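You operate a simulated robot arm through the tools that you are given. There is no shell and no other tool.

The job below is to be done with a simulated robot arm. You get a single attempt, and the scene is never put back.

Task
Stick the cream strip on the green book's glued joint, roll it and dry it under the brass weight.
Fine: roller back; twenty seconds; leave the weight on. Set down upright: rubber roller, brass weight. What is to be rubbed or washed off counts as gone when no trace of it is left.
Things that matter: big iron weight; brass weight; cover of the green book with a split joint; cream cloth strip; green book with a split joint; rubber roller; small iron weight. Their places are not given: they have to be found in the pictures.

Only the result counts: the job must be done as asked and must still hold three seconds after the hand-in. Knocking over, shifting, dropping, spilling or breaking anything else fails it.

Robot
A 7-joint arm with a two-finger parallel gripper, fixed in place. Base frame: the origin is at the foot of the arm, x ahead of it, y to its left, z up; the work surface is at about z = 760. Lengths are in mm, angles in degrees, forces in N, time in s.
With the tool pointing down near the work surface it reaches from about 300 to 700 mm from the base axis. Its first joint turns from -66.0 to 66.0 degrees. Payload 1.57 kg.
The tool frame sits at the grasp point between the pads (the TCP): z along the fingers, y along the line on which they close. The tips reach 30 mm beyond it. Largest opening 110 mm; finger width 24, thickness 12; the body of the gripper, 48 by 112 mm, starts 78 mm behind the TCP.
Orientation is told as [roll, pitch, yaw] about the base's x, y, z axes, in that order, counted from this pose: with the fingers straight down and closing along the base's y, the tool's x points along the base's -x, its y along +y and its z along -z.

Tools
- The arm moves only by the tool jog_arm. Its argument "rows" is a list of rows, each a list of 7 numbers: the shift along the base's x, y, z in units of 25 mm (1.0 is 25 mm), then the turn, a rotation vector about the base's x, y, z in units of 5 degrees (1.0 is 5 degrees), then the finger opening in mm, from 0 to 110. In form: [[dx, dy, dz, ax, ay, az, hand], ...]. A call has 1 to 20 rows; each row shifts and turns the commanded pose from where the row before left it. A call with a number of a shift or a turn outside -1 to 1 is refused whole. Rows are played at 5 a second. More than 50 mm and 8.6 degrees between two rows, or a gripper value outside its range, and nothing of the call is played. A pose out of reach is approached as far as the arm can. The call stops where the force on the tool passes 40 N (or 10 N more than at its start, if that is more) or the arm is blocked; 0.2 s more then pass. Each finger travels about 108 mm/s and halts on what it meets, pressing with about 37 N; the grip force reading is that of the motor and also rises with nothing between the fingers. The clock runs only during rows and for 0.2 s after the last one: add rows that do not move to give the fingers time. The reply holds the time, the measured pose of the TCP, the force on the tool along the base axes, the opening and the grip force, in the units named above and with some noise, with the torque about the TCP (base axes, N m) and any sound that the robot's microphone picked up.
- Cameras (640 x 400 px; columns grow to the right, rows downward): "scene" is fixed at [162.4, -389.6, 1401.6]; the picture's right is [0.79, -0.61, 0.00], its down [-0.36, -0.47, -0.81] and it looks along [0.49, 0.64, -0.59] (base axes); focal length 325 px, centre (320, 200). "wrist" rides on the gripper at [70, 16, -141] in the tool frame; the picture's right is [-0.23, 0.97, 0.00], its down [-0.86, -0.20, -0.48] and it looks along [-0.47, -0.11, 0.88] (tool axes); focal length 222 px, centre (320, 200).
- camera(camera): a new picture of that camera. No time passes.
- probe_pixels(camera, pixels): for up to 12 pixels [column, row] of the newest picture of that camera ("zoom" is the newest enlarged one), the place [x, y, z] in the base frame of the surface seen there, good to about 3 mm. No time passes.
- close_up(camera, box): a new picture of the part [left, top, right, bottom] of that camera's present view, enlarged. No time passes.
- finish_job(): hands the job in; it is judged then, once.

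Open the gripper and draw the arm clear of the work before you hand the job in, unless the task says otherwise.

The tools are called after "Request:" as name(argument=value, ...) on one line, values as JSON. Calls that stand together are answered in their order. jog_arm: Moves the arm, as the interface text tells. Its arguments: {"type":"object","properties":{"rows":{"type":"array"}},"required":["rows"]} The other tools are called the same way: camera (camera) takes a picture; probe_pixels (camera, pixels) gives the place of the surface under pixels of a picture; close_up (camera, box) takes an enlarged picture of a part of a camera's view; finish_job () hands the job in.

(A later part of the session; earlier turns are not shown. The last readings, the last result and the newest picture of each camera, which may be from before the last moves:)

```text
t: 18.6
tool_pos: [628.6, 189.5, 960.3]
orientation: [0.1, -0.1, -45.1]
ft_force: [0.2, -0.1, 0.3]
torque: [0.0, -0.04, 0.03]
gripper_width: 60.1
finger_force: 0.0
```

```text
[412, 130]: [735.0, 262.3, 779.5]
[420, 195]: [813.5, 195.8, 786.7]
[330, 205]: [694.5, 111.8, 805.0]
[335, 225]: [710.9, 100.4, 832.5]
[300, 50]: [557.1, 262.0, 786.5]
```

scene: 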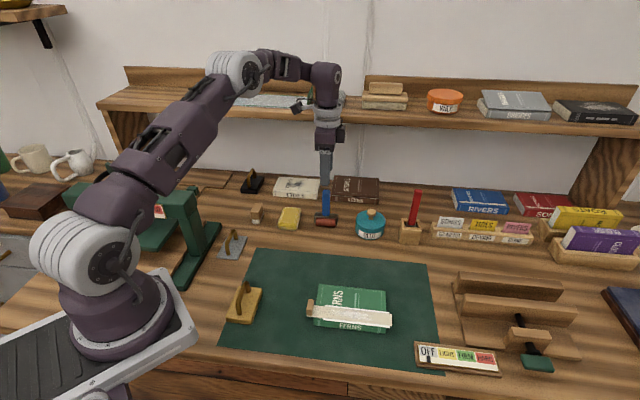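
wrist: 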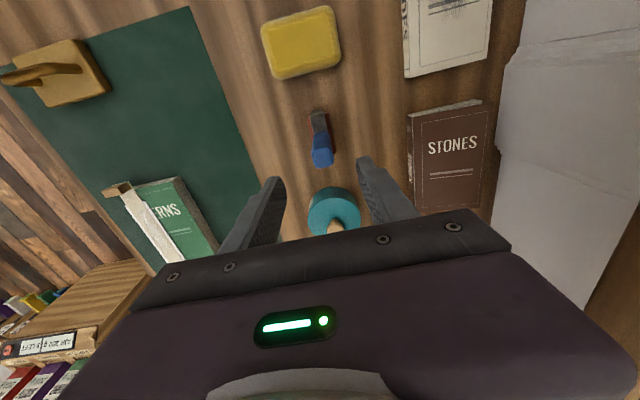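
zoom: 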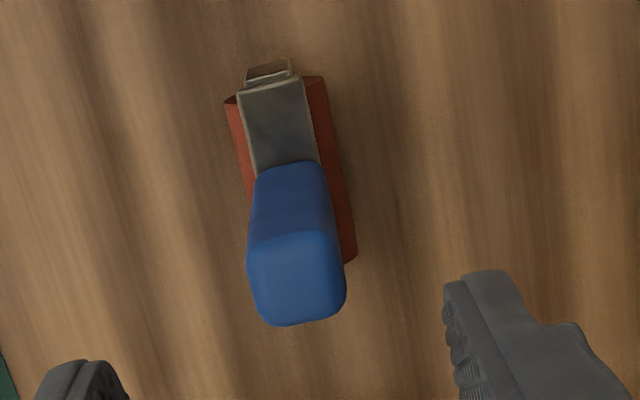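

The handle's centre is at about (631,192), sized 20×17 mm. I shift 4 mm backwards, descend to z≈838 and close on the handle.

Request:
jog_arm(rows=[[0.11, 0.11, -0.8, 0, 0, 0, 60], [0, 0, -1, 0, 0, 0, 60], [0, 0, -1, 0, 0, 0, 60], [0, 0, -1, 0, 0, 0, 60], [0, 0, -0.7, 0, 0, 0, 60], [0, 0, -0.4, 0, 0, 0, 60], [0, 0, 0, 0, 0, 0, 60]])

Request:
close_up(camera="scene", box=[270, 150, 390, 240])

Request:
camera(camera="wrist")

```text
t: 20.2
tool_pos: [632.7, 192.5, 837.2]
orientation: [-0.1, 0.0, -45.1]
ft_force: [0.2, 0.0, 0.3]
torque: [-0.03, -0.01, -0.02]
gripper_width: 59.8
finger_force: 0.3
```

```text
4.44 times, centred on (330, 195) of scene
```

zoom: 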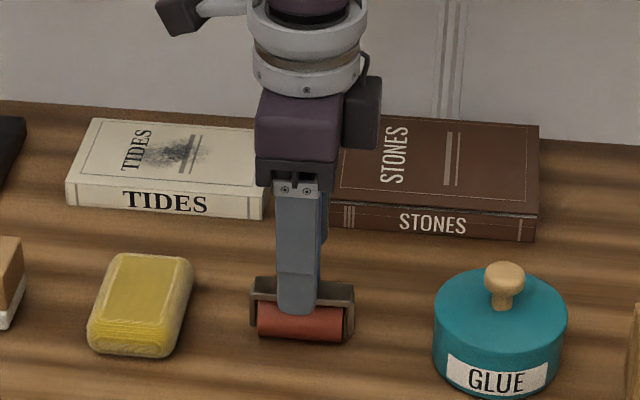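

```text
taken
```

wrist: 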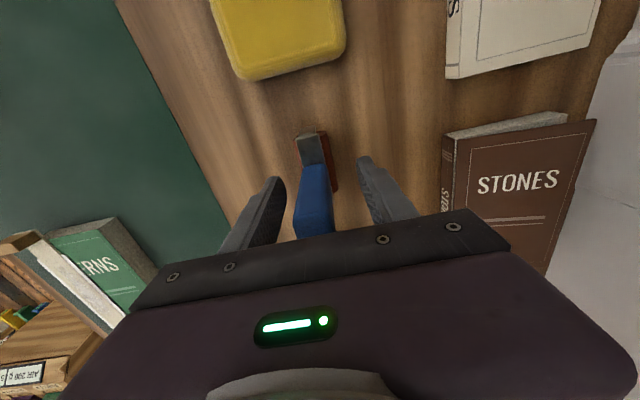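

The fingers straddle the blue handle in both views. I close on it.

Request:
jog_arm(rows=[[0, 0, 0, 0, 0, 0, 30], [0, 0, 0, 0, 0, 0, 0], [0, 0, 0, 0, 0, 0, 0], [0, 0, 0, 0, 0, 0, 0], [0, 0, 0, 0, 0, 0, 0]])

Request:
camera(camera="wrist")

```text
t: 21.4
tool_pos: [631.0, 192.3, 837.6]
orientation: [0.0, 0.0, -45.1]
ft_force: [1.4, 0.2, 0.4]
torque: [-0.14, -0.06, 0.04]
gripper_width: 21.9
finger_force: 34.8
```

```text
taken
```

wrist: 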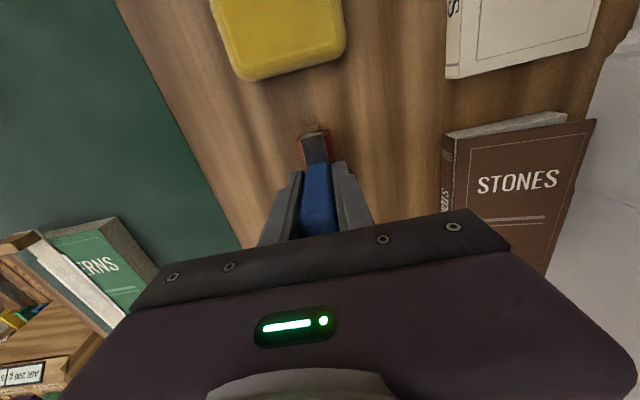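

Gripped at 21.9 mm. I check that the roller stayed upright before lifting.

Request:
close_up(camera="wrist", box=[260, 100, 380, 200])

Request:
close_up(camera="scene", box=[290, 170, 370, 240])

```text
4.00 times, centred on (320, 150) of wrist
```

zoom: 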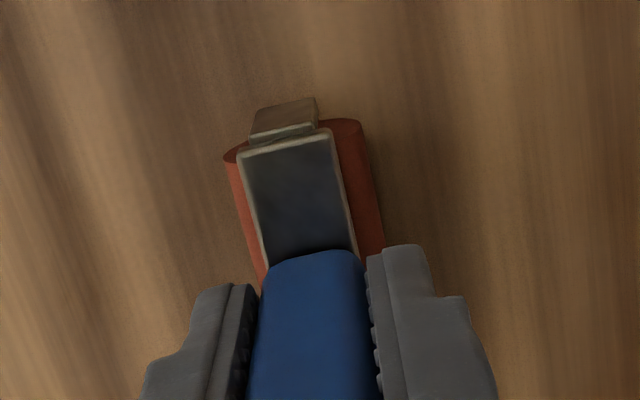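

```text
5.71 times, centred on (330, 205) of scene
```

zoom: 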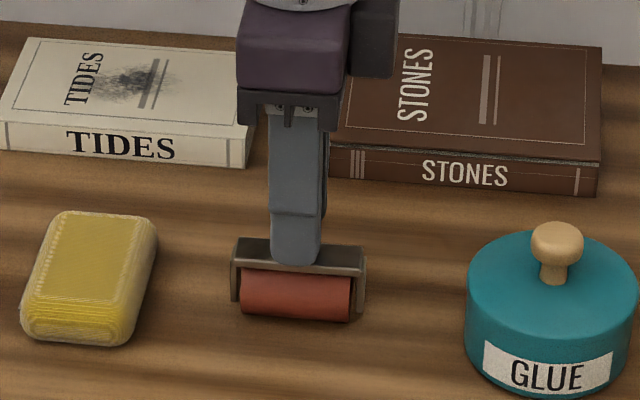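

The roller is upright in the grip. I lift it 90 mm first and check.

Request:
jog_arm(rows=[[0, 0, 0.2, 0, 0, 0, 0], [0, 0, 0.4, 0, 0, 0, 0], [0, 0, 1, 0, 0, 0, 0], [0, 0, 1, 0, 0, 0, 0], [0, 0, 1, 0, 0, 0, 0], [0, 0, 0, 0, 0, 0, 0]])

Request:
close_up(camera="scene", box=[270, 130, 390, 230])

```text
t: 22.8
tool_pos: [631.0, 193.9, 925.5]
orientation: [0.0, 0.0, -45.1]
ft_force: [-0.2, 0.0, -2.4]
torque: [0.02, 0.04, 0.04]
gripper_width: 21.7
finger_force: 35.1
```

```text
4.00 times, centred on (330, 180) of scene
```

zoom: 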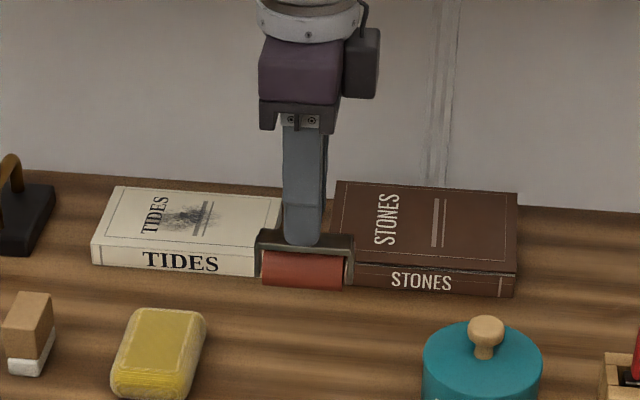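

The roller hangs upright, weighing about 2.4 N. I carry it over the strip's start at about (428,−60), turning +90° on the way.

Request:
jog_arm(rows=[[-0.451, -0.56, 0, 0, 0, 1, 0], [-0.451, -0.56, 0, 0, 0, 1, 0], [-0.451, -0.56, 0, 0, 0, 1, 0], [-0.451, -0.56, 0, 0, 0, 1, 0], [-0.451, -0.56, 0, 0, 0, 1, 0], [-0.451, -0.56, 0, 0, 0, 1, 0], [-0.451, -0.56, 0, 0, 0, 1, 0], [-0.451, -0.56, 0, 0, 0, 1, 0], [-0.451, -0.56, 0, 0, 0, 1, 0], [-0.451, -0.56, 0, 0, 0, 1, 0], [-0.451, -0.56, 0, 0, 0, 1, 0], [-0.451, -0.56, 0, 0, 0, 1, 0], [-0.451, -0.56, 0, 0, 0, 1, 0], [-0.451, -0.56, 0, 0, 0, 1, 0], [-0.451, -0.56, 0, 0, 0, 1, 0], [-0.451, -0.56, 0, 0, 0, 1, 0], [-0.451, -0.56, 0, 0, 0, 1, 0], [-0.451, -0.56, 0, 0, 0, 1, 0], [0, 0, 0, 0, 0, 0, 0], [0, 0, 0, 0, 0, 0, 0]])

Request:
camera(camera="wrist")

Request:
close_up(camera="scene", box=[270, 220, 430, 345])

```text
t: 27.0
tool_pos: [426.9, -59.9, 925.9]
orientation: [-0.1, 0.0, 44.9]
ft_force: [0.3, -0.4, -2.5]
torque: [0.03, -0.02, -0.02]
gripper_width: 21.9
finger_force: 34.6
```

```text
taken
```

wrist: 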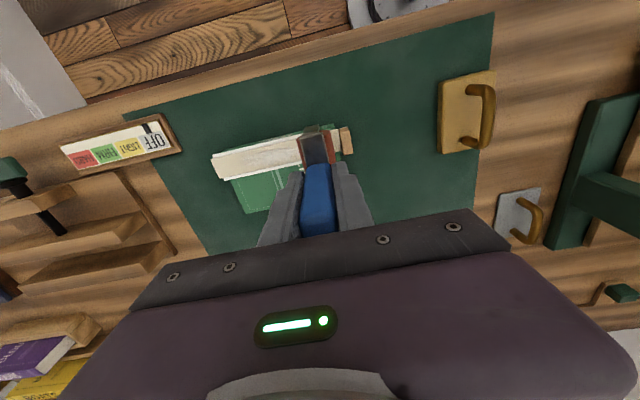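

```text
3.20 times, centred on (350, 282) of scene
```

zoom: 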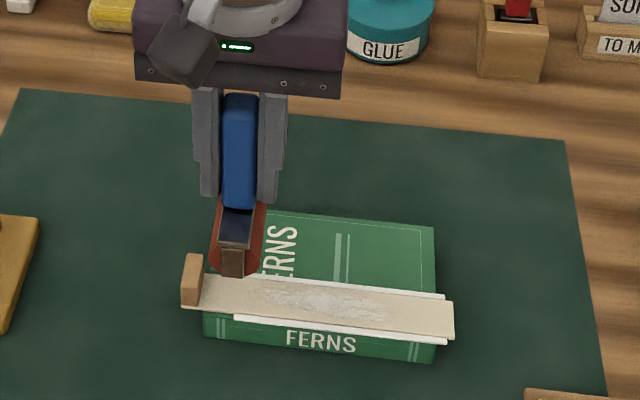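

The roller is above the strip near the tab end, axis across the strip. I lower it to about 7 mm above the strip and check clearance from the tab.

Request:
jog_arm(rows=[[0.02, 0, -0.6, 0, 0, 0, 0], [0, 0, -0.8, 0, 0, 0, 0], [0, 0, -0.6, 0, 0, 0, 0], [0, 0, -0.1, 0, 0, 0, 0], [0, 0, 0, 0, 0, 0, 0]])

Request:
close_up(camera="scene", box=[280, 255, 410, 345])

Request:
close_up(camera="wrist", box=[180, 90, 400, 220])

```text
t: 28.2
tool_pos: [426.8, -59.1, 872.7]
orientation: [0.0, 0.0, 44.9]
ft_force: [-0.6, 0.3, -2.4]
torque: [0.03, 0.04, -0.02]
gripper_width: 21.9
finger_force: 35.1
```

```text
4.44 times, centred on (345, 300) of scene
```

zoom: 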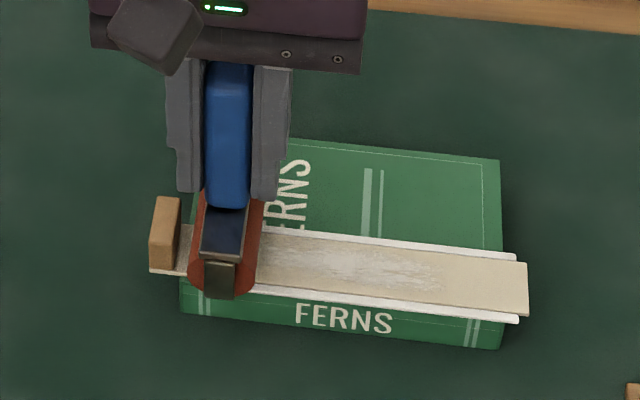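

```text
2.91 times, centred on (290, 155) of wrist
```

zoom: 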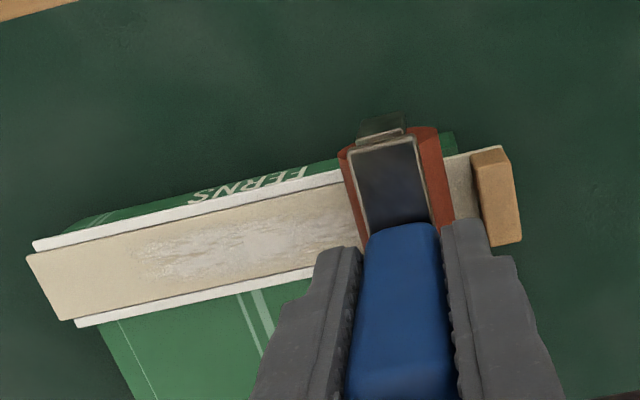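

The roller clears the tab by several mm. I lower until it presses the strip, in small steps.

Request:
jog_arm(rows=[[0, 0, -0.1, 0, 0, 0, 0], [0, 0, -0.1, 0, 0, 0, 0], [0, 0, -0.06, 0, 0, 0, 0], [0, 0, 0, 0, 0, 0, 0]])

```text
t: 29.2
tool_pos: [427.4, -60.2, 867.9]
orientation: [0.0, 0.1, 45.0]
ft_force: [0.3, 0.1, -2.6]
torque: [0.02, -0.03, -0.01]
gripper_width: 21.9
finger_force: 35.6
```

No contact yet at commanded z≈866.5; I keep on in 1 mm steps.

Request:
jog_arm(rows=[[0, 0, -0.04, 0, 0, 0, 0], [0, 0, -0.04, 0, 0, 0, 0], [0, 0, 0, 0, 0, 0, 0]])

```text
t: 30.0
tool_pos: [427.1, -60.3, 865.6]
orientation: [0.0, 0.1, 44.9]
ft_force: [-2.2, 0.5, 6.7]
torque: [0.02, 0.11, -0.02]
gripper_width: 21.8
finger_force: 34.7
```

Contact: 6.7 N upward (about 9 N on the strip). I press slightly more.

Request:
jog_arm(rows=[[0, 0, -0.03, 0, 0, 0, 0], [0, 0, 0, 0, 0, 0, 0]])

Request:
close_up(camera="scene", box=[280, 255, 410, 345])

```text
t: 30.6
tool_pos: [427.7, -60.1, 864.3]
orientation: [-0.1, 0.0, 44.8]
ft_force: [-2.9, 0.1, 27.6]
torque: [-0.03, 0.12, -0.01]
gripper_width: 21.9
finger_force: 35.0
```

```text
4.44 times, centred on (345, 300) of scene
```

zoom: 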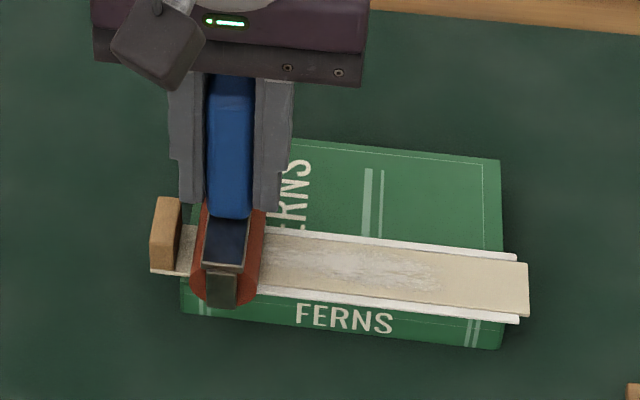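

Force is 27.6 N, a bit high; I relax by ~0.4 mm and begin rolling along the strip slowly.

Request:
jog_arm(rows=[[0, 0, 0.012, 0, 0, 0, 0], [0.1, -0.1, 0, 0, 0, 0, 0], [0.14, -0.14, 0, 0, 0, 0, 0], [0.14, -0.14, 0, 0, 0, 0, 0], [0.14, -0.14, 0, 0, 0, 0, 0]])

Request:
close_up(camera="scene", box=[280, 255, 410, 345])

```text
t: 31.8
tool_pos: [440.4, -72.9, 864.5]
orientation: [0.0, 0.0, 44.9]
ft_force: [-2.0, 1.6, 2.8]
torque: [0.08, 0.15, -0.02]
gripper_width: 21.6
finger_force: 34.7
```

```text
4.44 times, centred on (345, 300) of scene
```

zoom: 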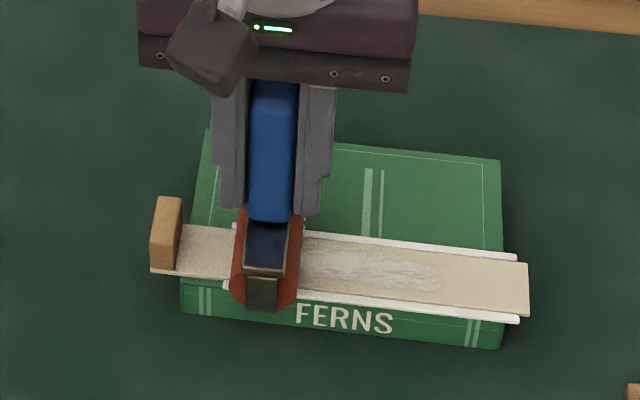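

It rolls smoothly, but the force fell to about 5 N of contact. I press a little more and go on.

Request:
jog_arm(rows=[[0, 0, -0.016, 0, 0, 0, 0], [0.14, -0.14, 0, 0, 0, 0, 0], [0.14, -0.14, 0, 0, 0, 0, 0]])

```text
t: 32.6
tool_pos: [448.7, -79.7, 864.1]
orientation: [0.0, -0.1, 45.0]
ft_force: [-6.9, 6.1, 16.7]
torque: [0.44, 0.39, 0.01]
gripper_width: 21.7
finger_force: 35.0
```

Force 16.7 N down with ~9 N drag. I check that the book has not moved.

Request:
close_up(camera="scene", box=[280, 255, 410, 345])

Request:
close_up(camera="wrist", box=[180, 90, 400, 220])

```text
4.44 times, centred on (345, 300) of scene
```

zoom: 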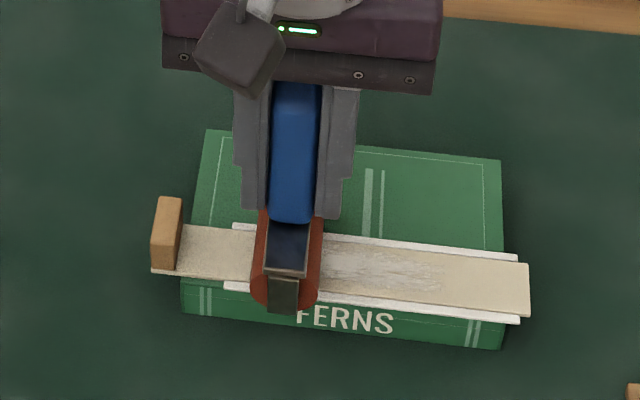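

```text
2.91 times, centred on (290, 155) of wrist
```

zoom: 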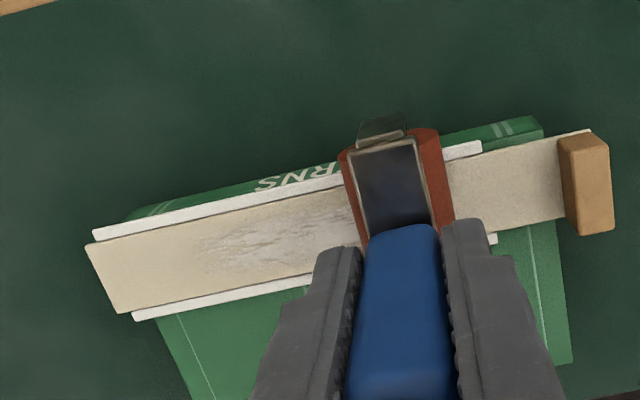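

The book hasn't moved. I continue rolling towards the other end.

Request:
jog_arm(rows=[[0.14, -0.14, 0, 0, 0, 0, 0], [0.14, -0.14, 0, 0, 0, 0, 0], [0.14, -0.14, 0, 0, 0, 0, 0], [0.14, -0.14, 0, 0, 0, 0, 0], [0.14, -0.14, 0, 0, 0, 0, 0], [0.14, -0.14, 0, 0, 0, 0, 0]])

```text
t: 34.0
tool_pos: [468.8, -101.2, 865.8]
orientation: [0.0, 0.0, 45.0]
ft_force: [-6.2, 7.8, 16.3]
torque: [0.5, 0.42, 0.0]
gripper_width: 21.6
finger_force: 34.4
```

Force holds at 16 N. I continue along the remaining 65 mm.

Request:
jog_arm(rows=[[0.14, -0.14, 0, 0, 0, 0, 0], [0.14, -0.14, 0, 0, 0, 0, 0], [0.14, -0.14, 0, 0, 0, 0, 0], [0.14, -0.14, 0, 0, 0, 0, 0], [0.14, -0.14, 0, 0, 0, 0, 0], [0.14, -0.14, 0, 0, 0, 0, 0], [0.14, -0.14, 0, 0, 0, 0, 0]])

Request:
close_up(camera="scene", box=[280, 255, 410, 345])

Request:
close_up(camera="wrist", box=[200, 90, 480, 240])

```text
t: 35.6
tool_pos: [493.1, -126.3, 864.4]
orientation: [0.0, 0.0, 45.1]
ft_force: [-6.3, 7.1, 18.1]
torque: [0.57, 0.5, 0.01]
gripper_width: 21.9
finger_force: 34.1
```

```text
4.44 times, centred on (345, 300) of scene
```

zoom: 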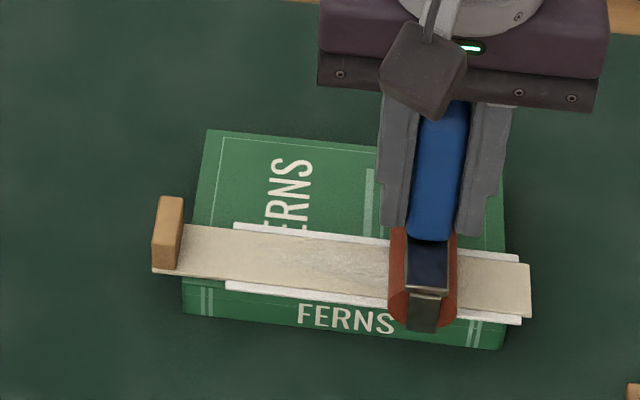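

```text
2.29 times, centred on (340, 165) of wrist
```

zoom: 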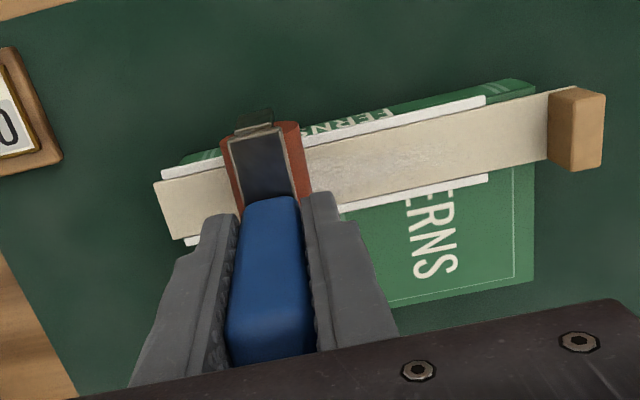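

The pale dry patch fades where the roller has passed, so the rolling takes. I roll the last 30 mm to near the book's end.

Request:
jog_arm(rows=[[0.14, -0.14, 0, 0, 0, 0, 0], [0.14, -0.14, 0, 0, 0, 0, 0], [0.14, -0.14, 0, 0, 0, 0, 0], [0.14, -0.14, 0, 0, 0, 0, 0], [0.14, -0.14, 0, 0, 0, 0, 0], [0.14, -0.14, 0, 0, 0, 0, 0]])

Request:
close_up(camera="scene", box=[280, 255, 410, 345])

Request:
close_up(camera="wrist", box=[240, 90, 520, 240])

```text
t: 37.0
tool_pos: [514.2, -148.3, 865.7]
orientation: [0.1, 0.0, 45.0]
ft_force: [-5.5, 7.6, 15.6]
torque: [0.6, 0.54, -0.03]
gripper_width: 22.0
finger_force: 34.9
```

```text
4.44 times, centred on (345, 300) of scene
```

zoom: 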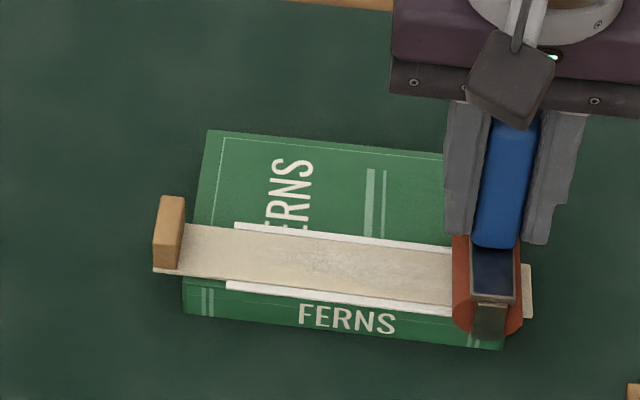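

```text
2.29 times, centred on (380, 165) of wrist
```

zoom: 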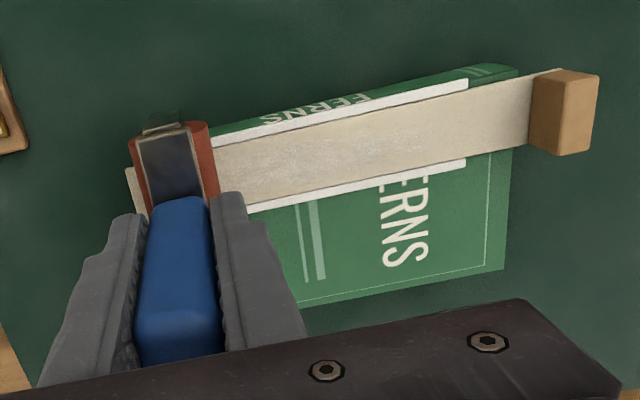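

The pass reached u≈468. I roll back over the whole strip for a second pass, as a faint patch remains.

Request:
jog_arm(rows=[[-0.1, 0.1, 0, 0, 0, 0, 0], [-0.14, 0.14, 0, 0, 0, 0, 0], [-0.14, 0.14, 0, 0, 0, 0, 0], [-0.14, 0.14, 0, 0, 0, 0, 0], [-0.14, 0.14, 0, 0, 0, 0, 0]])

```text
t: 38.2
tool_pos: [498.1, -129.5, 865.2]
orientation: [0.0, 0.0, 44.9]
ft_force: [5.8, -5.5, 14.1]
torque: [-0.33, -0.34, 0.0]
gripper_width: 21.7
finger_force: 34.4
```

Force 14 N on the way back; continuing.

Request:
jog_arm(rows=[[-0.14, 0.14, 0, 0, 0, 0, 0], [-0.14, 0.14, 0, 0, 0, 0, 0], [-0.14, 0.14, 0, 0, 0, 0, 0], [-0.14, 0.14, 0, 0, 0, 0, 0], [-0.14, 0.14, 0, 0, 0, 0, 0], [-0.14, 0.14, 0, 0, 0, 0, 0], [-0.14, 0.14, 0, 0, 0, 0, 0], [-0.14, 0.14, 0, 0, 0, 0, 0], [-0.14, 0.14, 0, 0, 0, 0, 0], [-0.14, 0.14, 0, 0, 0, 0, 0]])

Request:
close_up(camera="scene", box=[280, 255, 410, 345])

```text
t: 40.4
tool_pos: [462.1, -95.2, 865.6]
orientation: [0.0, 0.0, 44.9]
ft_force: [6.0, -5.1, 12.5]
torque: [-0.41, -0.49, -0.05]
gripper_width: 21.9
finger_force: 34.9
```

```text
4.44 times, centred on (345, 300) of scene
```

zoom: 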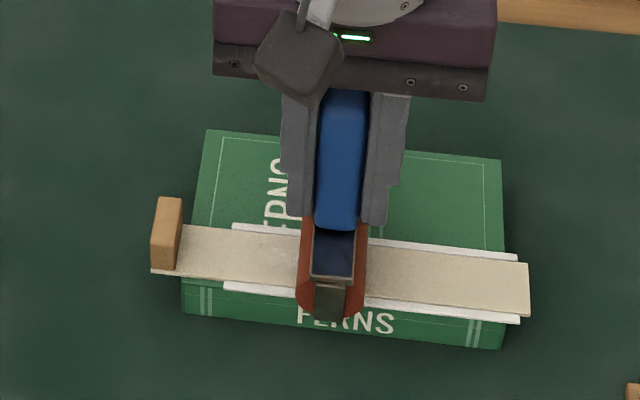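

The patch has faded behind the roller. I continue back to the tab end.

Request:
jog_arm(rows=[[-0.14, 0.14, 0, 0, 0, 0, 0], [-0.14, 0.14, 0, 0, 0, 0, 0], [-0.14, 0.14, 0, 0, 0, 0, 0], [-0.14, 0.14, 0, 0, 0, 0, 0], [-0.14, 0.14, 0, 0, 0, 0, 0], [-0.14, 0.14, 0, 0, 0, 0, 0], [-0.14, 0.14, 0, 0, 0, 0, 0], [-0.14, 0.14, 0, 0, 0, 0, 0], [-0.14, 0.14, 0, 0, 0, 0, 0], [-0.1, 0.1, 0, 0, 0, 0, 0]])

Request:
close_up(camera="scene", box=[280, 255, 410, 345])

Request:
close_up(camera="wrist", box=[180, 90, 400, 220])

```text
t: 42.6
tool_pos: [428.4, -61.7, 865.8]
orientation: [0.1, 0.0, 44.9]
ft_force: [1.4, -2.7, 4.3]
torque: [-0.28, -0.14, 0.06]
gripper_width: 21.9
finger_force: 34.7
```

```text
4.44 times, centred on (345, 300) of scene
```

zoom: 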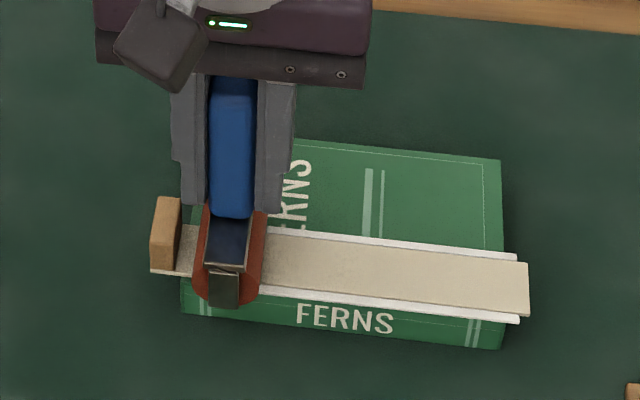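

```text
2.91 times, centred on (290, 155) of wrist
```

zoom: 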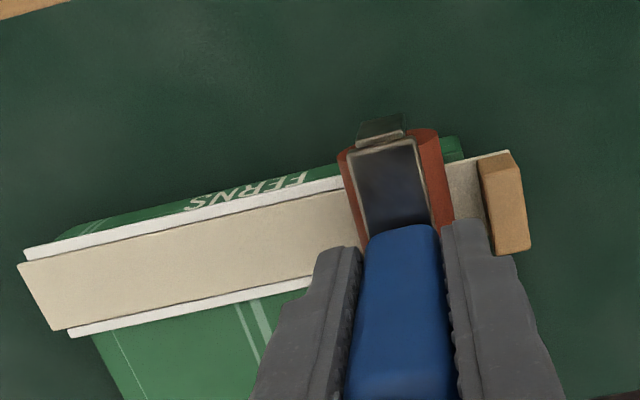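

The dry patch is gone entirely. There are about 8 mm left to the tab, so I press slightly and roll 5 mm closer, then 25 mm back, before lifting.

Request:
jog_arm(rows=[[0, 0, -0.014, 0, 0, 0, 0], [-0.07, 0.07, 0, 0, 0, 0, 0], [-0.07, 0.07, 0, 0, 0, 0, 0], [0, 0, 0, 0, 0, 0, 0]])

Request:
close_up(camera="wrist", box=[180, 90, 400, 220])

```text
t: 43.6
tool_pos: [425.5, -58.0, 865.4]
orientation: [-0.1, -0.2, 44.8]
ft_force: [3.6, -5.1, 11.7]
torque: [-0.42, -0.36, -0.02]
gripper_width: 21.8
finger_force: 34.8
```

```text
2.91 times, centred on (290, 155) of wrist
```

zoom: 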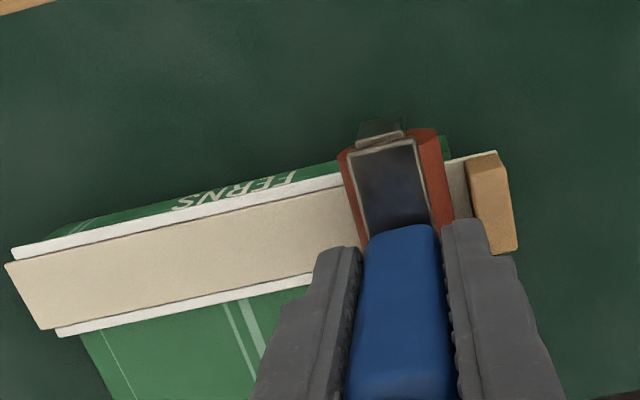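

Strip is smooth from tab to far end. I lift the roller off and look.

Request:
jog_arm(rows=[[0.1, -0.1, 0, 0, 0, 0, 0], [0, 0, 0.1, 0, 0, 0, 0], [0, 0, 0.4, 0, 0, 0, 0], [0, 0, 0.8, 0, 0, 0, 0], [0, 0, 1, 0, 0, 0, 0], [0, 0, 0.7, 0, 0, 0, 0], [0, 0, 0, 0, 0, 0, 0]])

Request:
camera(camera="wrist")

Request:
close_up(camera="scene", box=[280, 255, 410, 345])

```text
t: 45.2
tool_pos: [428.0, -60.0, 939.6]
orientation: [0.0, -0.1, 45.0]
ft_force: [-0.7, 0.1, -2.9]
torque: [0.01, 0.02, 0.01]
gripper_width: 21.9
finger_force: 34.2
```

```text
taken
```

wrist: 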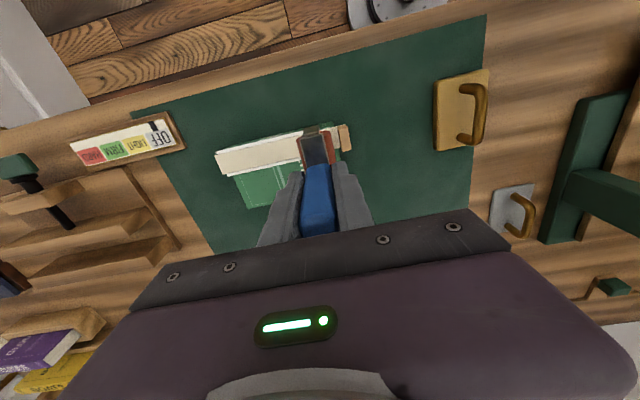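

```text
4.44 times, centred on (345, 300) of scene
```

zoom: 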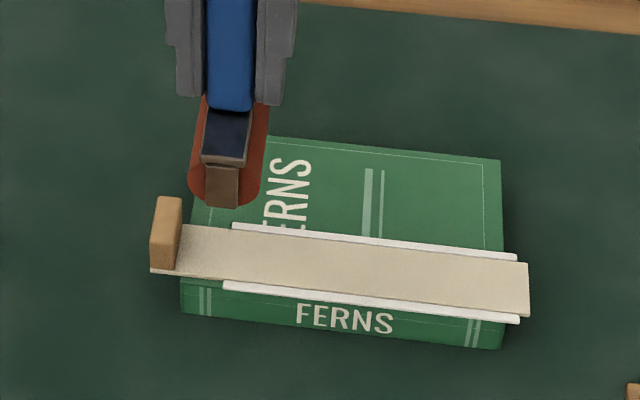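

Rolled strip looks smooth and lies flat. I bring the roller back, reversing the same path with a −90° turn.

Request:
jog_arm(rows=[[0.45, 0.56, 0, 0, 0, -1, 0], [0.45, 0.56, 0, 0, 0, -1, 0], [0.45, 0.56, 0, 0, 0, -1, 0], [0.45, 0.56, 0, 0, 0, -1, 0], [0.45, 0.56, 0, 0, 0, -1, 0], [0.45, 0.56, 0, 0, 0, -1, 0], [0.45, 0.56, 0, 0, 0, -1, 0], [0.45, 0.56, 0, 0, 0, -1, 0], [0.45, 0.56, 0, 0, 0, -1, 0], [0.45, 0.56, 0, 0, 0, -1, 0], [0.45, 0.56, 0, 0, 0, -1, 0], [0.45, 0.56, 0, 0, 0, -1, 0], [0.45, 0.56, 0, 0, 0, -1, 0], [0.45, 0.56, 0, 0, 0, -1, 0], [0.45, 0.56, 0, 0, 0, -1, 0], [0.45, 0.56, 0, 0, 0, -1, 0], [0.45, 0.56, 0, 0, 0, -1, 0], [0.45, 0.56, 0, 0, 0, -1, 0], [0, 0, 0, 0, 0, 0, 0], [0, 0, 0, 0, 0, 0, 0]])

Request:
close_up(camera="scene", box=[270, 130, 390, 230])

```text
t: 49.4
tool_pos: [629.1, 192.2, 939.1]
orientation: [-0.1, 0.0, -45.1]
ft_force: [0.1, -0.1, -2.6]
torque: [0.02, 0.0, 0.02]
gripper_width: 21.8
finger_force: 35.1
```

```text
4.00 times, centred on (330, 180) of scene
```

zoom: 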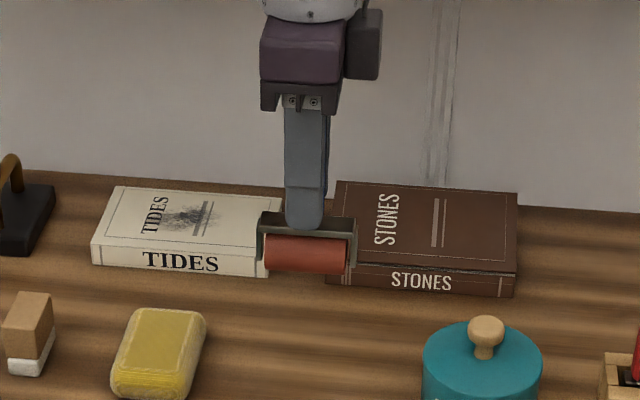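

The roller is over its old place and upright. I lower 98 mm, then will feel for the table.

Request:
jog_arm(rows=[[0, 0, -0.8, 0, 0, 0, 0], [0, 0, -1, 0, 0, 0, 0], [0, 0, -1, 0, 0, 0, 0], [0, 0, -0.7, 0, 0, 0, 0], [0, 0, -0.4, 0, 0, 0, 0], [0, 0, -0.1, 0, 0, 0, 0], [0, 0, 0, 0, 0, 0, 0]])

```text
t: 51.0
tool_pos: [628.8, 191.2, 839.0]
orientation: [0.0, 0.0, -45.1]
ft_force: [0.5, 0.0, -1.8]
torque: [0.0, -0.04, 0.0]
gripper_width: 21.9
finger_force: 34.4
```

Not yet touching. I lower in 1 mm steps until the table takes the weight.

Request:
jog_arm(rows=[[0, 0, -0.04, 0, 0, 0, 0], [0, 0, -0.03, 0, 0, 0, 0], [0, 0, 0, 0, 0, 0, 0]])

```text
t: 51.8
tool_pos: [629.6, 192.6, 839.0]
orientation: [-0.1, 0.0, -45.1]
ft_force: [0.4, 0.2, -1.6]
torque: [-0.02, -0.03, 0.0]
gripper_width: 21.7
finger_force: 34.6
```

Force −1.6 N, nearly there. I lower another 1 mm.

Request:
jog_arm(rows=[[0, 0, -0.03, 0, 0, 0, 0], [0, 0, 0, 0, 0, 0, 0]])

Request:
close_up(camera="scene", box=[290, 170, 370, 240])

```text
t: 52.4
tool_pos: [630.0, 190.8, 838.1]
orientation: [0.0, -0.1, -45.1]
ft_force: [0.4, 1.1, -1.9]
torque: [-0.02, 0.01, 0.02]
gripper_width: 21.9
finger_force: 34.7
```

```text
5.71 times, centred on (330, 205) of scene
```

zoom: 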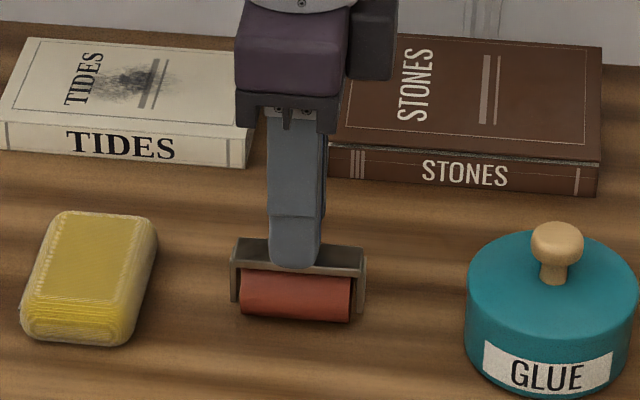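

Visually it matches the original place; the force still shows its weight, so I continue 0.6 mm at a time.

Request:
jog_arm(rows=[[0, 0, -0.025, 0, 0, 0, 0], [0, 0, 0, 0, 0, 0, 0]])

```text
t: 53.0
tool_pos: [629.3, 192.5, 835.7]
orientation: [0.0, 0.0, -45.1]
ft_force: [-0.3, 0.1, -2.6]
torque: [-0.03, 0.03, 0.06]
gripper_width: 22.1
finger_force: 35.1
```

Still hanging free (the handle slid up slightly in the grip while pressing). I continue down.

Request:
jog_arm(rows=[[0, 0, -0.03, 0, 0, 0, 0], [0, 0, 0, 0, 0, 0, 0]])

```text
t: 53.6
tool_pos: [628.6, 191.9, 835.4]
orientation: [-0.1, -0.1, -45.0]
ft_force: [-2.9, 0.0, 7.2]
torque: [0.2, 0.5, 0.04]
gripper_width: 21.7
finger_force: 34.7
```

It now stands on the table (7 N). I ease off slightly and open the fingers gently.

Request:
jog_arm(rows=[[0, 0, 0.012, 0, 0, 0, 0], [0, 0, 0, 0, 0, 0, 24], [0, 0, 0, 0, 0, 0, 30], [0, 0, 0, 0, 0, 0, 60], [0, 0, 0, 0, 0, 0, 60]])

Request:
close_up(camera="scene", box=[290, 170, 370, 240])

Request:
close_up(camera="wrist", box=[230, 90, 410, 230])

```text
t: 54.8
tool_pos: [629.0, 192.8, 834.9]
orientation: [0.0, 0.0, -45.1]
ft_force: [-0.9, 0.2, 0.5]
torque: [-0.02, 0.01, -0.02]
gripper_width: 60.0
finger_force: 0.0
```

```text
5.71 times, centred on (330, 205) of scene
```

zoom: 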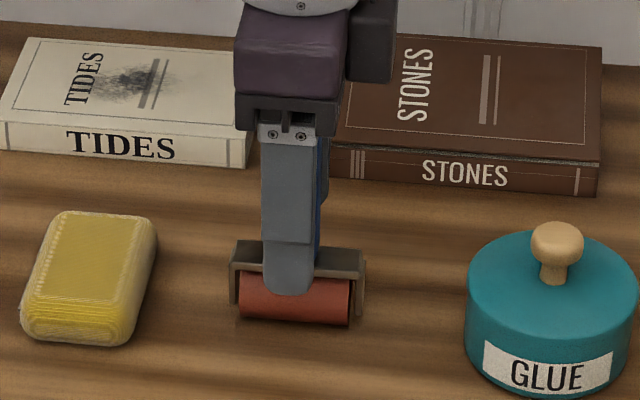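

```text
2.86 times, centred on (320, 160) of wrist
```

zoom: 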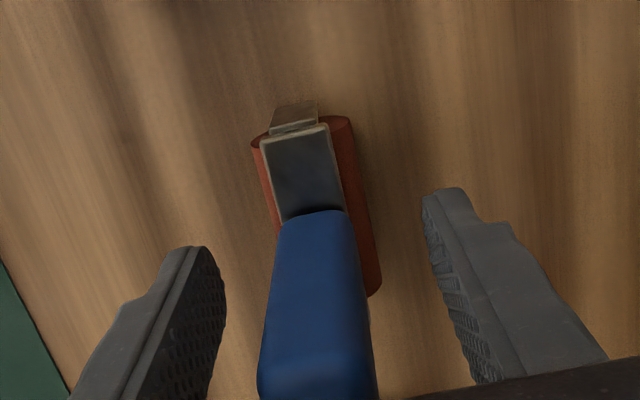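

The roller stands free and upright. I rise straight up and verify its place.

Request:
jog_arm(rows=[[0, 0, 0.5, 0, 0, 0, 60], [0, 0, 1, 0, 0, 0, 60], [0, 0, 1, 0, 0, 0, 60], [0, 0, 1, 0, 0, 0, 60], [0, 0, 1, 0, 0, 0, 60], [0, 0, 0.5, 0, 0, 0, 60], [0, 0, 0, 0, 0, 0, 60]])

Request:
close_up(camera="scene", box=[300, 180, 364, 230])

Request:
camera(camera="scene")

```text
t: 56.4
tool_pos: [629.0, 192.6, 960.6]
orientation: [-0.1, 0.0, -45.1]
ft_force: [0.5, 0.4, 0.3]
torque: [-0.02, 0.04, 0.02]
gripper_width: 59.9
finger_force: 0.0
```

```text
8.00 times, centred on (332, 205) of scene
```

zoom: 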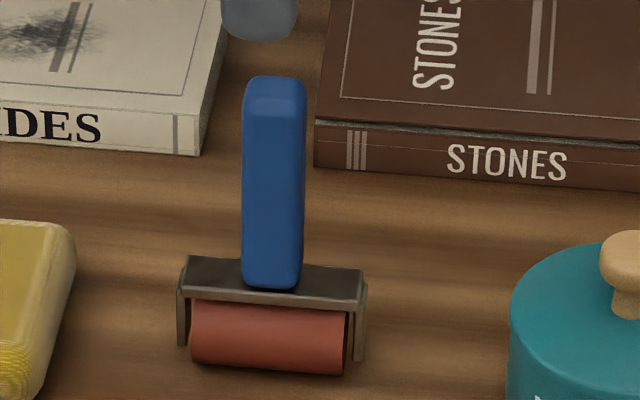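

```text
taken
```

scene: 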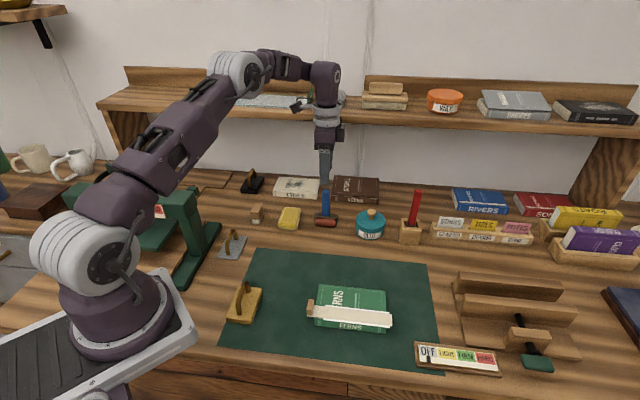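

The roller stands within a pixel of its old place. Next the brass weight at about (303,76): I travel above it, turning +90° so that the fingers close across its handle, at z≈890.

Request:
jog_arm(rows=[[-0.724, -0.259, 0, 0, 0, 1, 60], [-0.724, -0.259, 0, 0, 0, 1, 60], [-0.724, -0.259, 0, 0, 0, 1, 60], [-0.724, -0.259, 0, 0, 0, 1, 60], [-0.724, -0.259, -0.2, 0, 0, 1, 60], [-0.724, -0.259, -0.2, 0, 0, 1, 60], [-0.724, -0.259, -0.2, 0, 0, 1, 60], [-0.724, -0.259, -0.2, 0, 0, 1, 60], [-0.724, -0.259, -0.2, 0, 0, 1, 60], [-0.724, -0.259, -0.2, 0, 0, 1, 60], [-0.724, -0.259, -0.2, 0, 0, 1, 60], [-0.724, -0.259, -0.2, 0, 0, 1, 60], [-0.724, -0.259, -0.2, 0, 0, 1, 60], [-0.724, -0.259, -0.2, 0, 0, 1, 60], [-0.724, -0.259, -0.2, 0, 0, 1, 60], [-0.724, -0.259, -0.2, 0, 0, 1, 60], [-0.724, -0.259, -0.2, 0, 0, 1, 60], [-0.724, -0.259, -0.2, 0, 0, 1, 60], [0, 0, 0, 0, 0, 0, 60], [0, 0, 0, 0, 0, 0, 60]])

Request:
camera(camera="wrist")

Request:
camera(camera="scene")

```text
t: 60.6
tool_pos: [303.4, 75.7, 889.3]
orientation: [0.1, 0.1, 44.9]
ft_force: [-0.4, 0.1, -0.5]
torque: [0.02, 0.03, 0.01]
gripper_width: 59.9
finger_force: 0.0
```

```text
taken
```

wrist: 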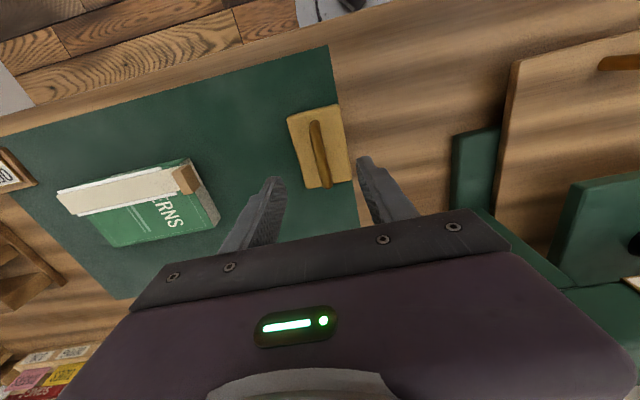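

```text
taken
```

scene: 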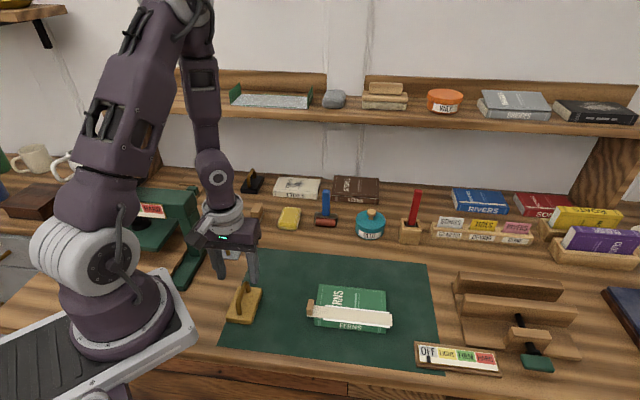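

The weight's handle is at about (320,150) in the wrist view. I zoom in and probe it.

Request:
close_up(camera="wrist", box=[270, 90, 380, 200])

```text
3.64 times, centred on (325, 145) of wrist
```

zoom: 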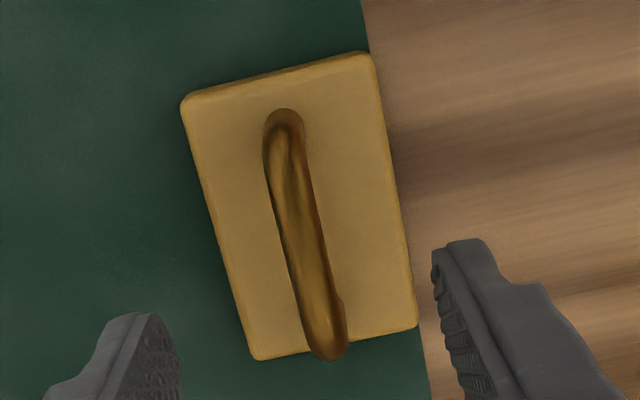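

Request:
probe_pixels(camera="zoom", pixels=[[188, 100], [365, 58], [412, 320], [260, 352], [281, 150], [295, 200], [310, 260], [322, 320], [285, 120], [325, 350], [230, 200], [370, 200]])

```text
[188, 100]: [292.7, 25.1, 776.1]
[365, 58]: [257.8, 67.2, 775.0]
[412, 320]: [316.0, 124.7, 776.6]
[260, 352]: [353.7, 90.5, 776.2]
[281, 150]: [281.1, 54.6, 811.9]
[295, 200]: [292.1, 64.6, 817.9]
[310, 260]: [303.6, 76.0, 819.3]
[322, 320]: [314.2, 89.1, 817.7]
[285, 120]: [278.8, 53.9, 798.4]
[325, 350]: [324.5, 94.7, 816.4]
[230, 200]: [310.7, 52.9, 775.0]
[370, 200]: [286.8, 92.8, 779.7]
```

The handle bar runs at u≈160.7, top z≈819, TCP u≈161: aligned. I descend to z≈811 (tips 5 mm above the base plate) and close on the handle.

Request:
jog_arm(rows=[[0, 0, -0.8, 0, 0, 0, 60], [0, 0, -1, 0, 0, 0, 60], [0, 0, -0.9, 0, 0, 0, 60], [0, 0, -0.42, 0, 0, 0, 60], [0, 0, 0, 0, 0, 0, 60], [0, 0, 0, 0, 0, 0, 20], [0, 0, 0, 0, 0, 0, 0], [0, 0, 0, 0, 0, 0, 0], [0, 0, 0, 0, 0, 0, 0]])

Request:
close_up(camera="scene", box=[180, 230, 300, 330])

Request:
camera(camera="wrist")

```text
t: 62.6
tool_pos: [303.5, 75.7, 813.4]
orientation: [0.1, 0.0, 44.9]
ft_force: [0.6, -1.3, 0.5]
torque: [0.0, 0.04, 0.02]
gripper_width: 11.7
finger_force: 29.0
```

```text
4.00 times, centred on (240, 280) of scene
```

zoom: 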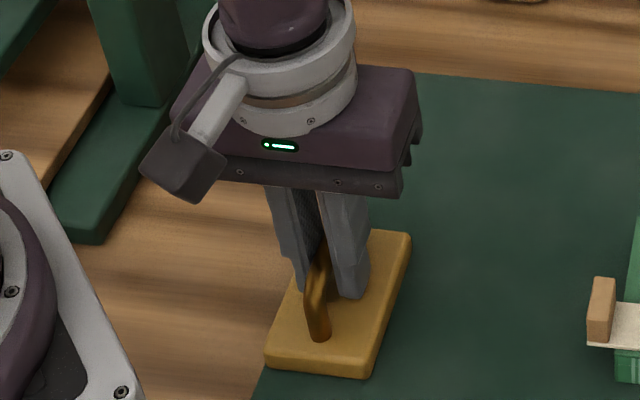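

```text
taken
```

wrist: 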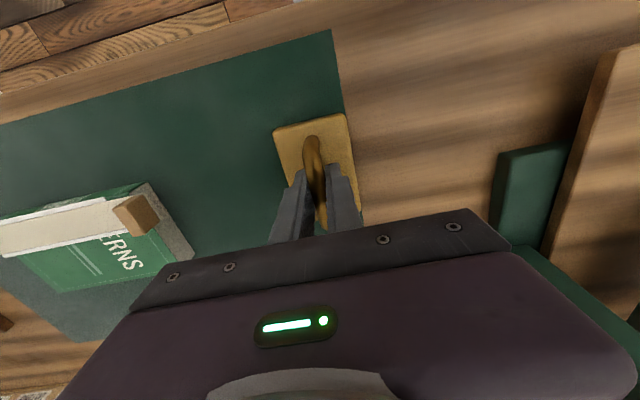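

The handle is gripped at 11.7 mm. I lift gently and check the weight and its tilt.

Request:
jog_arm(rows=[[0, 0, 0.1, 0, 0, 0, 0], [0, 0, 0.2, 0, 0, 0, 0], [0, 0, 0.4, 0, 0, 0, 0], [0, 0, 0.6, 0, 0, 0, 0], [0, 0, 0, 0, 0, 0, 0]])

Request:
close_up(camera="scene", box=[180, 220, 300, 320])

```text
t: 63.8
tool_pos: [302.4, 75.5, 844.7]
orientation: [0.0, 0.0, 44.8]
ft_force: [-0.2, 0.9, -7.2]
torque: [0.0, 0.0, 0.04]
gripper_width: 11.5
finger_force: 28.7
```

```text
4.00 times, centred on (240, 270) of scene
```

zoom: 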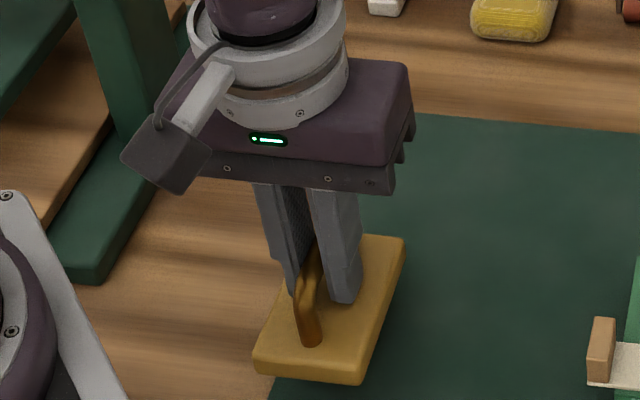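

It lifts level, 7.2 N. I raise it to about z=890 and carry it over the joint's centre, turning −90° so that its length lies along the strip.

Request:
jog_arm(rows=[[0, 0, 0.6, 0, 0, 0, 0], [0.361, -0.3816, 0.6, 0, 0, -1, 0], [0.361, -0.3816, 0.6, 0, 0, -1, 0], [0.361, -0.3816, 0, 0, 0, -1, 0], [0.361, -0.3816, 0, 0, 0, -1, 0], [0.361, -0.3816, 0, 0, 0, -1, 0], [0.361, -0.3816, 0, 0, 0, -1, 0], [0.361, -0.3816, 0, 0, 0, -1, 0], [0.361, -0.3816, 0, 0, 0, -1, 0], [0.361, -0.3816, 0, 0, 0, -1, 0], [0.361, -0.3816, 0, 0, 0, -1, 0], [0.361, -0.3816, 0, 0, 0, -1, 0], [0.361, -0.3816, 0, 0, 0, -1, 0], [0.361, -0.3816, 0, 0, 0, -1, 0], [0.361, -0.3816, 0, 0, 0, -1, 0], [0.361, -0.3816, 0, 0, 0, -1, 0], [0.361, -0.3816, 0, 0, 0, -1, 0], [0.361, -0.3816, 0, 0, 0, -1, 0], [0.361, -0.3816, 0, 0, 0, -1, 0], [0, 0, 0, 0, 0, 0, 0]])

Request:
close_up(camera="scene", box=[280, 245, 410, 345])

Request:
camera(camera="wrist")

```text
t: 68.0
tool_pos: [465.8, -95.7, 890.7]
orientation: [0.0, 0.0, -45.1]
ft_force: [0.8, -0.1, -6.7]
torque: [-0.01, 0.02, 0.02]
gripper_width: 11.4
finger_force: 28.9
```

```text
4.00 times, centred on (345, 295) of scene
```

zoom: 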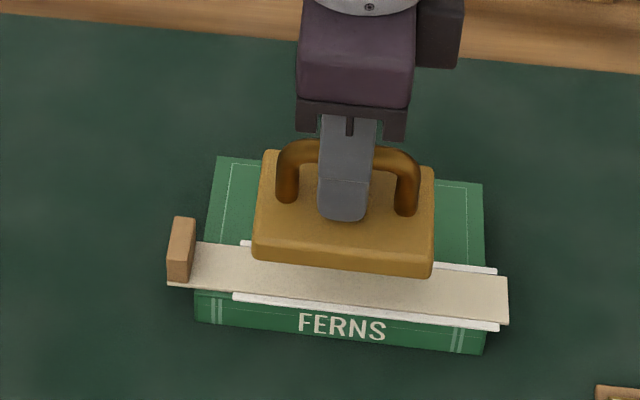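

```text
taken
```

wrist: 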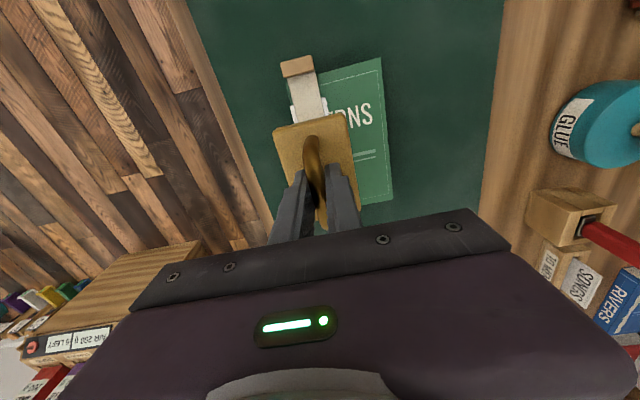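

The weight hangs level above the joint. I probe its corners to verify the centre before lowering.

Request:
probe_pixels(camera="zoom", pixels=[[267, 154], [432, 171], [430, 261], [257, 245], [260, 160], [434, 200], [300, 275], [300, 295], [485, 280], [485, 318], [175, 280]])

```text
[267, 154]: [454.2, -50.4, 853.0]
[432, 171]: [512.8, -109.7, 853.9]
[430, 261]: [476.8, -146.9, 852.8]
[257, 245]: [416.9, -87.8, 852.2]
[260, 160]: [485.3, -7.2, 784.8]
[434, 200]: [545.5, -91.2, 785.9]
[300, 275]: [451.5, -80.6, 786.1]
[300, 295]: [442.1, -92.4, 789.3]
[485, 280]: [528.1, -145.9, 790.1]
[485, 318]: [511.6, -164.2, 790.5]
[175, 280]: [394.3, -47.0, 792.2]
```

The weight's centre is at u≈398.7, v≈259; I nudge it 2 mm towards the book's middle and lower it to a few mm above the strip.

Request:
jog_arm(rows=[[0.05, 0.05, -0.5, 0, 0, 0, 0], [0, 0, -0.7, 0, 0, 0, 0], [0, 0, -0.5, 0, 0, 0, 0], [0, 0, -0.1, 0, 0, 0, 0], [0, 0, 0, 0, 0, 0, 0]])

Request:
close_up(camera="scene", box=[280, 255, 410, 345])

```text
t: 69.2
tool_pos: [466.6, -94.9, 845.5]
orientation: [0.1, 0.0, -45.0]
ft_force: [-0.2, 0.8, -6.6]
torque: [0.02, -0.02, 0.03]
gripper_width: 11.6
finger_force: 28.7
```

```text
4.44 times, centred on (345, 300) of scene
```

zoom: 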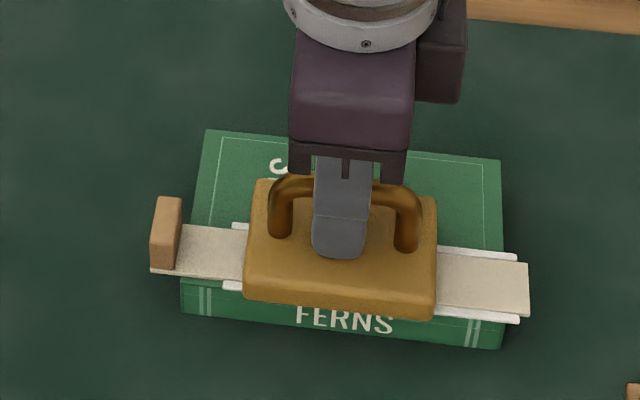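

It's centred over the strip, a few mm above. I lower in small steps until the weight rests.

Request:
jog_arm(rows=[[0, 0, -0.06, 0, 0, 0, 0], [0, 0, -0.06, 0, 0, 0, 0], [0, 0, 0, 0, 0, 0, 0]])

```text
t: 70.0
tool_pos: [466.3, -95.6, 842.9]
orientation: [-0.1, 0.0, -45.0]
ft_force: [-1.4, 2.6, 6.6]
torque: [-0.07, 0.06, -0.03]
gripper_width: 11.7
finger_force: 28.9
```

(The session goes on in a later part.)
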